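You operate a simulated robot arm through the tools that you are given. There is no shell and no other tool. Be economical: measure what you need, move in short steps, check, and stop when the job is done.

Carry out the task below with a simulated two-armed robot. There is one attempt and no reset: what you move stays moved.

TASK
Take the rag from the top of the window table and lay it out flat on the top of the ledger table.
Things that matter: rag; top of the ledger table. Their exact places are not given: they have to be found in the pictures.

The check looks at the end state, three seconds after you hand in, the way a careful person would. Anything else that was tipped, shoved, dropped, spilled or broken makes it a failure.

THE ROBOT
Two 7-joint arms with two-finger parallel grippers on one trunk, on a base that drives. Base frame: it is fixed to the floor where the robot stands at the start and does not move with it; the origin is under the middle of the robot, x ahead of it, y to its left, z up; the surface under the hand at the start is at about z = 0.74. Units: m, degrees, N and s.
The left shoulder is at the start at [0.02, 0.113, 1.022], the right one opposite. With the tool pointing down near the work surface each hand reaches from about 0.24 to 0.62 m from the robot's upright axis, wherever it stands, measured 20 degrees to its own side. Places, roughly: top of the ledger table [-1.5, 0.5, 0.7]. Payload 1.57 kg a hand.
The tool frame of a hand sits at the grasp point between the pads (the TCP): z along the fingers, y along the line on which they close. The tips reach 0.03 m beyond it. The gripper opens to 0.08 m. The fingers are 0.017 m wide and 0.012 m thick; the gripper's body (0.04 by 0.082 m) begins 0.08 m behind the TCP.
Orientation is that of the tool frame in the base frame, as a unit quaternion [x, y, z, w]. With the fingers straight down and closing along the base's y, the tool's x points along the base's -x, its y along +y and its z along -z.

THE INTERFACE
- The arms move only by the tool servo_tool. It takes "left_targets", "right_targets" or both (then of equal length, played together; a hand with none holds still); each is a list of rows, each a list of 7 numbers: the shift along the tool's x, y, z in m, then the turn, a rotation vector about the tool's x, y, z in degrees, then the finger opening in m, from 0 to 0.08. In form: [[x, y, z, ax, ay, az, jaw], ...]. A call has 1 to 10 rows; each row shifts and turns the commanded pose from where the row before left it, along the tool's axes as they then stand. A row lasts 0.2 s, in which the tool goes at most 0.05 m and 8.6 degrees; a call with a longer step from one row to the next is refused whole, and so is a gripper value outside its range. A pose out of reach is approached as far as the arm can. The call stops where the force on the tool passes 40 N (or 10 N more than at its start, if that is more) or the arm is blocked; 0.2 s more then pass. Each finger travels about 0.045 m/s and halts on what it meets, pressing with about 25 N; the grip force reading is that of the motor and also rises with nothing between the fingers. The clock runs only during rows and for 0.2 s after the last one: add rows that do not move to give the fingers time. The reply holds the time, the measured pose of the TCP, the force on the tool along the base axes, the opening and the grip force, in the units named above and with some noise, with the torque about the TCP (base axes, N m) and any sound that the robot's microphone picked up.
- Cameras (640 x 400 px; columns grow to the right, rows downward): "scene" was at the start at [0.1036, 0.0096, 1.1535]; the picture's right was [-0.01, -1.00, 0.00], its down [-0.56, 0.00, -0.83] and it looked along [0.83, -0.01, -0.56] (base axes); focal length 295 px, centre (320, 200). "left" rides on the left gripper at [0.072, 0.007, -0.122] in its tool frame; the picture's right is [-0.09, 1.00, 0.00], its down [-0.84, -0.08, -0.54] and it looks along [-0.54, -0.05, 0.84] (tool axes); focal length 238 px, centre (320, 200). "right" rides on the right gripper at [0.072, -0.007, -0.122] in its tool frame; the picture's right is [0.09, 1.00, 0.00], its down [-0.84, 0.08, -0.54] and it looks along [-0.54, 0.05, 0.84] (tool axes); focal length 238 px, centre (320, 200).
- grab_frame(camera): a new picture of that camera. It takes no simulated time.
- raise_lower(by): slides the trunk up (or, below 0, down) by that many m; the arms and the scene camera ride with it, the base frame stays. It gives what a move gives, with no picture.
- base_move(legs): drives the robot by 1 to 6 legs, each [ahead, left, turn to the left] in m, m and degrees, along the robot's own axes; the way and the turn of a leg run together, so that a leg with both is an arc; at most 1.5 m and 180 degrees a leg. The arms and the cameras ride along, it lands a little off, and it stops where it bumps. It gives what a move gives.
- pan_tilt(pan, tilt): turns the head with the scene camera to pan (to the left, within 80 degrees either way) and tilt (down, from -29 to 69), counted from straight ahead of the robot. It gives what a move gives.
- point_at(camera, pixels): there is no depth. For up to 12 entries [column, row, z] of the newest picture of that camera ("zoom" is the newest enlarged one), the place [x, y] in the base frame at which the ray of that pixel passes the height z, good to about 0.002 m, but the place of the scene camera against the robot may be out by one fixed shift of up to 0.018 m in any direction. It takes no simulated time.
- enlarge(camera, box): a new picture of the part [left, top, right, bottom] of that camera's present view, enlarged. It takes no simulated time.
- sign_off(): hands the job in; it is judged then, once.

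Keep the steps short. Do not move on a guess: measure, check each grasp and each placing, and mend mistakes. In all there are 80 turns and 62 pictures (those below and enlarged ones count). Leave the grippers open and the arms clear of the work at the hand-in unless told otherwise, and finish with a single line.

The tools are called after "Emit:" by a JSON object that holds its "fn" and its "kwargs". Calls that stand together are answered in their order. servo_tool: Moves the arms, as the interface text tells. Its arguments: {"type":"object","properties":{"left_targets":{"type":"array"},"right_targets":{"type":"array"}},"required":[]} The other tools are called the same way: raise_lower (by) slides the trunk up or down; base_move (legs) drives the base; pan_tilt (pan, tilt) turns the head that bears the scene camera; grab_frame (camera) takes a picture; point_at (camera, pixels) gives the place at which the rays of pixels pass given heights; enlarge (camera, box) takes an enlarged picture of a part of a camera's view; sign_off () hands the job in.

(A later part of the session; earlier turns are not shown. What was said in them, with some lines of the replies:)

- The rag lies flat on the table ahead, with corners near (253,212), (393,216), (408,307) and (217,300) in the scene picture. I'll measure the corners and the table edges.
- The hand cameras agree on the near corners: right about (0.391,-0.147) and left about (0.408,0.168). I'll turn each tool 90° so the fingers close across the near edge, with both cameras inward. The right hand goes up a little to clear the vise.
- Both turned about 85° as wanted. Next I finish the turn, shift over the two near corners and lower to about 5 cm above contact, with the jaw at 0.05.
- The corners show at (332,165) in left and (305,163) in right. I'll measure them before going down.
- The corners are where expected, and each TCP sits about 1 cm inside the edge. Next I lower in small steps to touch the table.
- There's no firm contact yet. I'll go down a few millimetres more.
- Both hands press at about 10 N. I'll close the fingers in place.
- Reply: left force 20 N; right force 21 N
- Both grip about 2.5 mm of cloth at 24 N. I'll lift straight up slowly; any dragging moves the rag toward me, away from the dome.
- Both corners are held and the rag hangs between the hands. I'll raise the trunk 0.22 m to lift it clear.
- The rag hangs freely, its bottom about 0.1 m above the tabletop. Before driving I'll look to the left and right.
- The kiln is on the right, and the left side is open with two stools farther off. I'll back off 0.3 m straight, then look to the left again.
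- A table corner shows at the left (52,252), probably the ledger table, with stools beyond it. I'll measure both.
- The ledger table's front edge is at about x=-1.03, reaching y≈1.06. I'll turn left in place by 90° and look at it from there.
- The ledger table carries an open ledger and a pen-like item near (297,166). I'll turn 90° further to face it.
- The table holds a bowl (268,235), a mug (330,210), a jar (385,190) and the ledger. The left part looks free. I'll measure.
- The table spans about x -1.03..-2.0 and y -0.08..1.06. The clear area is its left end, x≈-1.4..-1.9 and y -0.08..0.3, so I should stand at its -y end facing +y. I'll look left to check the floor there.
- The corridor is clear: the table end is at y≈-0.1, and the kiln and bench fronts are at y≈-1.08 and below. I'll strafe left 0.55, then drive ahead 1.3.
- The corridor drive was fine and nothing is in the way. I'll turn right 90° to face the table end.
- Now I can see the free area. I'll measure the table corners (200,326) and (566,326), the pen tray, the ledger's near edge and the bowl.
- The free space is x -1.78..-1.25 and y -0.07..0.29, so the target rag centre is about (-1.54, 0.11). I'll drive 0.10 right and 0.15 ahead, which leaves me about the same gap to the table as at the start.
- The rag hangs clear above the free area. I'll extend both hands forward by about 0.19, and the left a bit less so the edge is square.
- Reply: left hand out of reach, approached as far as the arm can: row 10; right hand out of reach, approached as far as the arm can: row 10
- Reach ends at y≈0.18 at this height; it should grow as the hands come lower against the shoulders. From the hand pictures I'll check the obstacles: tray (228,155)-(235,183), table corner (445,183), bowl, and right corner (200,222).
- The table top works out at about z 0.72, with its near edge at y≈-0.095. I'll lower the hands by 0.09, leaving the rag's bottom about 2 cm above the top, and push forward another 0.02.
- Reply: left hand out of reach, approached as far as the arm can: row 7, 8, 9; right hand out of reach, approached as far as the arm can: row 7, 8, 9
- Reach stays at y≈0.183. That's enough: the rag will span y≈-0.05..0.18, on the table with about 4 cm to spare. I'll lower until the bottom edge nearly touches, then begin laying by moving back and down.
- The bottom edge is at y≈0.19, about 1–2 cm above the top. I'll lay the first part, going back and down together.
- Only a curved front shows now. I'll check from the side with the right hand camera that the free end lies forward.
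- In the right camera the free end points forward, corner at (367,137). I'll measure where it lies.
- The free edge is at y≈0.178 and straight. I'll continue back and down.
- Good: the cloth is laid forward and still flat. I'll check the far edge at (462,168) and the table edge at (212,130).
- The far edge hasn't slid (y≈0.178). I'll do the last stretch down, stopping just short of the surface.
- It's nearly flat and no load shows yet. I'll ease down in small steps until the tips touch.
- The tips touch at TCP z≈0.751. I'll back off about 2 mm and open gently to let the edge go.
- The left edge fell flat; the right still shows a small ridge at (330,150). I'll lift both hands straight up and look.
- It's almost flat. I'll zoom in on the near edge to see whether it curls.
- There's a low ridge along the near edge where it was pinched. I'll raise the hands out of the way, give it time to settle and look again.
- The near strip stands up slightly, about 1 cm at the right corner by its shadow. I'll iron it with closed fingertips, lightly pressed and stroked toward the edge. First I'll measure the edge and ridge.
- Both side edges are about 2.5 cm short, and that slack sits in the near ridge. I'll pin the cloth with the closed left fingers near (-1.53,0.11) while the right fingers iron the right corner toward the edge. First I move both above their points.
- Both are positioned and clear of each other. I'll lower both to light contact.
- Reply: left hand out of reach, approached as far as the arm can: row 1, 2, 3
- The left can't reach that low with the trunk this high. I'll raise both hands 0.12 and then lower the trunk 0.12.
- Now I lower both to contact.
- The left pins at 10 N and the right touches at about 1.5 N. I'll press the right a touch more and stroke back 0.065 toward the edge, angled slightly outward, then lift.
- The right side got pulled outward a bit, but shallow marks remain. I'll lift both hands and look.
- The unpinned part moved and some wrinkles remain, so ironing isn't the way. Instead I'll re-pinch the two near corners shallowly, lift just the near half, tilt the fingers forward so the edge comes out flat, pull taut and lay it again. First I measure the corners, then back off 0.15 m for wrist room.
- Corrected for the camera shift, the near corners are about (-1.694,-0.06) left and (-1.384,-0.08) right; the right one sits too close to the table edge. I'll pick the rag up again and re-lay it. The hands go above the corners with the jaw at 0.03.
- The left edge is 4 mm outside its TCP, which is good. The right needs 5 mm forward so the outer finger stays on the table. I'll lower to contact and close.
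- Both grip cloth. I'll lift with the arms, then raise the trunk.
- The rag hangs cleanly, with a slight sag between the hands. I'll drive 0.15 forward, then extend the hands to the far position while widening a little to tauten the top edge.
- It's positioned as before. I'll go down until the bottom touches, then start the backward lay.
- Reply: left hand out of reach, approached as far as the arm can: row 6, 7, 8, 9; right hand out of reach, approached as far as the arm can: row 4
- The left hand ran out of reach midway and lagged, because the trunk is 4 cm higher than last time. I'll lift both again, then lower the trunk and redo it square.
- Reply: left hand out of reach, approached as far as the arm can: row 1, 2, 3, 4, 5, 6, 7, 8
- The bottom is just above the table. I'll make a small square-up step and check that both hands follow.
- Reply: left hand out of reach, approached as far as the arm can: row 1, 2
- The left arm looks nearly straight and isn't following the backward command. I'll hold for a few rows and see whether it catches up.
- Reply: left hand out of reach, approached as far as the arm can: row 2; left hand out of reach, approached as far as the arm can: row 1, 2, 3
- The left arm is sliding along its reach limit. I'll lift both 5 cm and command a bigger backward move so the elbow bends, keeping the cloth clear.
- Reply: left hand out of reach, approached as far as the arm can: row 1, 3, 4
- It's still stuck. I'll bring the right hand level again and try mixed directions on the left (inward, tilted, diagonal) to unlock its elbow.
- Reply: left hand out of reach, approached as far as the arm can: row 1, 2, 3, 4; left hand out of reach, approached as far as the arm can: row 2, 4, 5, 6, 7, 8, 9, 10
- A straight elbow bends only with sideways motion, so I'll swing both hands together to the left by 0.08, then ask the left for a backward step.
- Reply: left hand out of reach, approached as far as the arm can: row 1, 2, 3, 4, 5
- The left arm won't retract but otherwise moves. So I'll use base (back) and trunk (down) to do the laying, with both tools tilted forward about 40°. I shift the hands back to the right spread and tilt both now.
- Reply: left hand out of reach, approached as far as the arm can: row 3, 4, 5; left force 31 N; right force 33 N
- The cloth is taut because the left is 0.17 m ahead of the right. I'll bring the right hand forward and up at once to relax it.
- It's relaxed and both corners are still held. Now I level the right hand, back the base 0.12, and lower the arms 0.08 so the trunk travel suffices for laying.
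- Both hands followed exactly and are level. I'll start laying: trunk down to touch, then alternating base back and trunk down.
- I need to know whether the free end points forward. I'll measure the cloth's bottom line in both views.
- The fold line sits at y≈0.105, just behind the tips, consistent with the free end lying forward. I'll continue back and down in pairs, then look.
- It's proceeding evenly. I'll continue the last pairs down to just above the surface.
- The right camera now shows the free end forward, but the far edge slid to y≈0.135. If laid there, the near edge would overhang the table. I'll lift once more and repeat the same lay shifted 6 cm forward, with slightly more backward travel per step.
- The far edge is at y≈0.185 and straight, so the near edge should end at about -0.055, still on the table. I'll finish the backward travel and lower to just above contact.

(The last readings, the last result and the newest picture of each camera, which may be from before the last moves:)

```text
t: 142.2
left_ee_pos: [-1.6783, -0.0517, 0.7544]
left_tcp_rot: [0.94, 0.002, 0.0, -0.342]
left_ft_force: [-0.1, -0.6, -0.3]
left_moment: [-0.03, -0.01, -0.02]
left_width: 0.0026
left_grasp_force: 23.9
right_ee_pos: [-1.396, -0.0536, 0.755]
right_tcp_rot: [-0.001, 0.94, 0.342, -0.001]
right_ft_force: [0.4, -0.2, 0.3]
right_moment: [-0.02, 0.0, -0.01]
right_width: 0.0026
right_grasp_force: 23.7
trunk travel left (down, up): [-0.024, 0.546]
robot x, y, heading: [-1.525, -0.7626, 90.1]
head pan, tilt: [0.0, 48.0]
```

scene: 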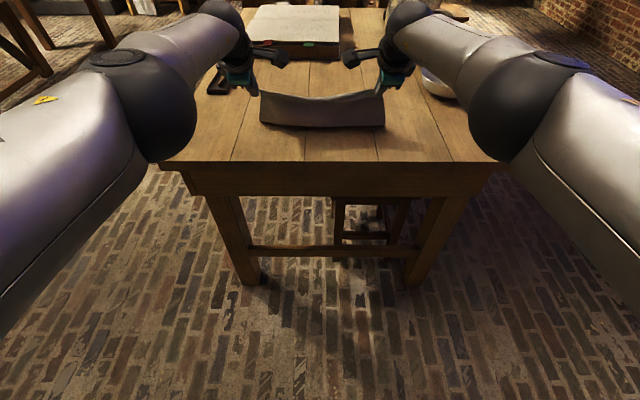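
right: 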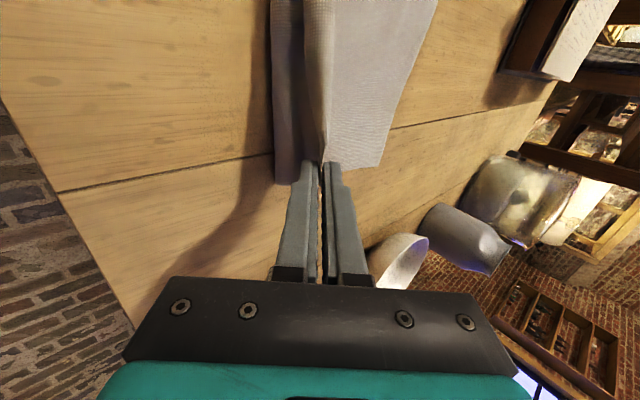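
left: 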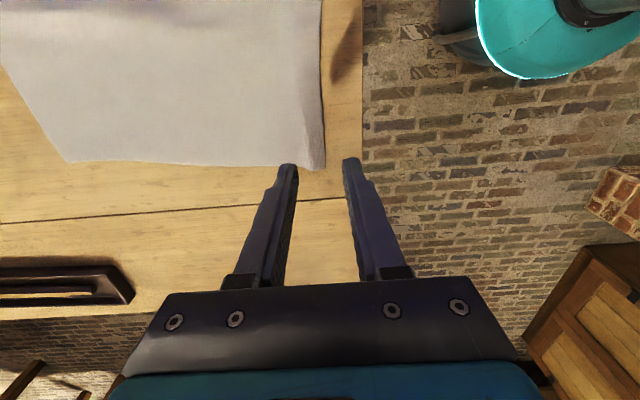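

The tips are a few mm above the table with no load. I'll open gently while rising slightly, then back the base out so the fingers slip off the edge, raise the trunk and look.

Emit:
{"fn": "servo_tool", "kwargs": {"left_targets": [[0, -0.001, -0.0012, 0, 0, 0, 0.006], [0, -0.002, -0.0025, 0, 0, 0, 0.014], [0, -0.002, -0.0025, 0, 0, 0, 0.022], [0, 0, 0, 0, 0, 0, 0.022], [0, 0, 0, 0, 0, 0, 0.022]], "right_targets": [[0, 0.001, -0.0012, 0, 0, 0, 0.006], [0, 0.002, -0.0025, 0, 0, 0, 0.014], [0, 0.002, -0.0025, 0, 0, 0, 0.022], [0, 0, 0, 0, 0, 0, 0.022], [0, 0, 0, 0, 0, 0, 0.022]]}}

Emit:
{"fn": "base_move", "kwargs": {"legs": [[-0.1, 0, 0]]}}

Emit:
{"fn": "raise_lower", "kwargs": {"by": 0.3}}

Emit:
{"fn": "enlarge", "kwargs": {"camera": "scene", "box": [190, 60, 450, 230]}}

```text
t: 143.4
left_ee_pos: [-1.6796, -0.0529, 0.7638]
left_tcp_rot: [0.94, 0.001, 0.0, -0.342]
left_ft_force: [1.2, 0.8, 0.7]
left_moment: [0.03, 0.01, 0.03]
left_width: 0.0221
left_grasp_force: 0.1
right_ee_pos: [-1.3964, -0.0535, 0.7638]
right_tcp_rot: [0.0, 0.939, 0.343, -0.001]
right_ft_force: [-0.1, 0.2, -0.9]
right_moment: [0.02, -0.01, 0.03]
right_width: 0.022
right_grasp_force: 0.1
trunk travel left (down, up): [-0.024, 0.546]
robot x, y, heading: [-1.5277, -0.7675, 90.0]
head pan, tilt: [0.0, 48.0]
```

```text
t: 144.6
left_ee_pos: [-1.6773, -0.1516, 0.7633]
left_tcp_rot: [0.94, 0.0, 0.0, -0.342]
left_ft_force: [-0.4, 0.5, 0.2]
left_moment: [0.01, 0.02, 0.01]
left_width: 0.0219
left_grasp_force: 0.1
right_ee_pos: [-1.3952, -0.1523, 0.765]
right_tcp_rot: [0.0, 0.94, 0.341, -0.001]
right_ft_force: [0.3, 0.0, 0.2]
right_moment: [0.01, 0.0, -0.03]
right_width: 0.0217
right_grasp_force: 0.0
trunk travel left (down, up): [-0.024, 0.546]
robot x, y, heading: [-1.5288, -0.8654, 90.0]
head pan, tilt: [0.0, 48.0]
```

```text
t: 147.6
left_ee_pos: [-1.6784, -0.1507, 1.0632]
left_tcp_rot: [0.94, 0.0, -0.001, -0.342]
left_ft_force: [0.4, -0.7, 0.2]
left_moment: [0.01, 0.04, -0.04]
left_width: 0.0221
left_grasp_force: 0.0
right_ee_pos: [-1.3947, -0.1525, 1.0644]
right_tcp_rot: [0.0, 0.94, 0.342, -0.001]
right_ft_force: [0.5, -0.5, -0.5]
right_moment: [-0.01, -0.01, 0.03]
right_width: 0.0223
right_grasp_force: 0.1
trunk travel left (down, up): [-0.324, 0.246]
robot x, y, heading: [-1.5277, -0.8699, 89.9]
head pan, tilt: [0.0, 48.0]
```

```text
2.35 times, centred on (320, 145) of scene
```

zoom: 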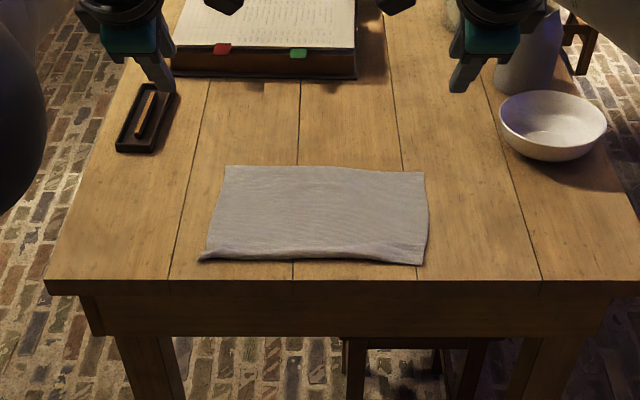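

Much flatter: only a faint curl at the near edge, and the rag is fully on the table with everything else untouched. I'll measure its extent.

Emit:
{"fn": "point_at", "kwargs": {"camera": "zoom", "pixels": [[227, 166, 0.722], [424, 173, 0.722], [424, 264, 0.722], [200, 261, 0.722], [310, 263, 0.722], [293, 280, 0.722], [320, 167, 0.722]]}}

```text
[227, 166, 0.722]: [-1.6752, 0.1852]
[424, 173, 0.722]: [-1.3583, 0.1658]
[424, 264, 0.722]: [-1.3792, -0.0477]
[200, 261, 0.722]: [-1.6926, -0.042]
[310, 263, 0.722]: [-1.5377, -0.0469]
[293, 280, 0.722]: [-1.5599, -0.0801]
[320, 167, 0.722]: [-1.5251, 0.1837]
```

The rag spans about 0.31 × 0.22 m, on the table with over 3 cm to spare. I'll open the grippers fully, well clear of the work, and then hand in.

Emit:
{"fn": "servo_tool", "kwargs": {"left_targets": [[0, 0, 0, 0, 0, 0, 0.05], [0, 0, 0, 0, 0, 0, 0.08], [0, 0, 0, 0, 0, 0, 0.08], [0, 0, 0, 0, 0, 0, 0.08]], "right_targets": [[0, 0, 0, 0, 0, 0, 0.05], [0, 0, 0, 0, 0, 0, 0.08], [0, 0, 0, 0, 0, 0, 0.08], [0, 0, 0, 0, 0, 0, 0.08]]}}

Emit:
{"fn": "sign_off", "kwargs": {}}

```text
t: 148.6
left_ee_pos: [-1.6791, -0.1503, 1.0628]
left_tcp_rot: [0.94, 0.0, 0.0, -0.342]
left_ft_force: [-0.6, -0.6, 0.3]
left_moment: [-0.01, -0.01, 0.0]
left_width: 0.08
left_grasp_force: 0.0
right_ee_pos: [-1.3956, -0.1506, 1.0632]
right_tcp_rot: [0.0, 0.94, 0.342, -0.001]
right_ft_force: [-0.2, 0.2, 0.0]
right_moment: [0.03, 0.03, 0.0]
right_width: 0.0799
right_grasp_force: 0.0
trunk travel left (down, up): [-0.324, 0.246]
robot x, y, heading: [-1.526, -0.8638, 90.1]
head pan, tilt: [0.0, 48.0]
```

```text
The job is handed in.
```

The rag is laid out on the ledger table, fully on the top and flat except for a slight curl along the near edge; I saw nothing else disturbed, and the grippers are open and clear.
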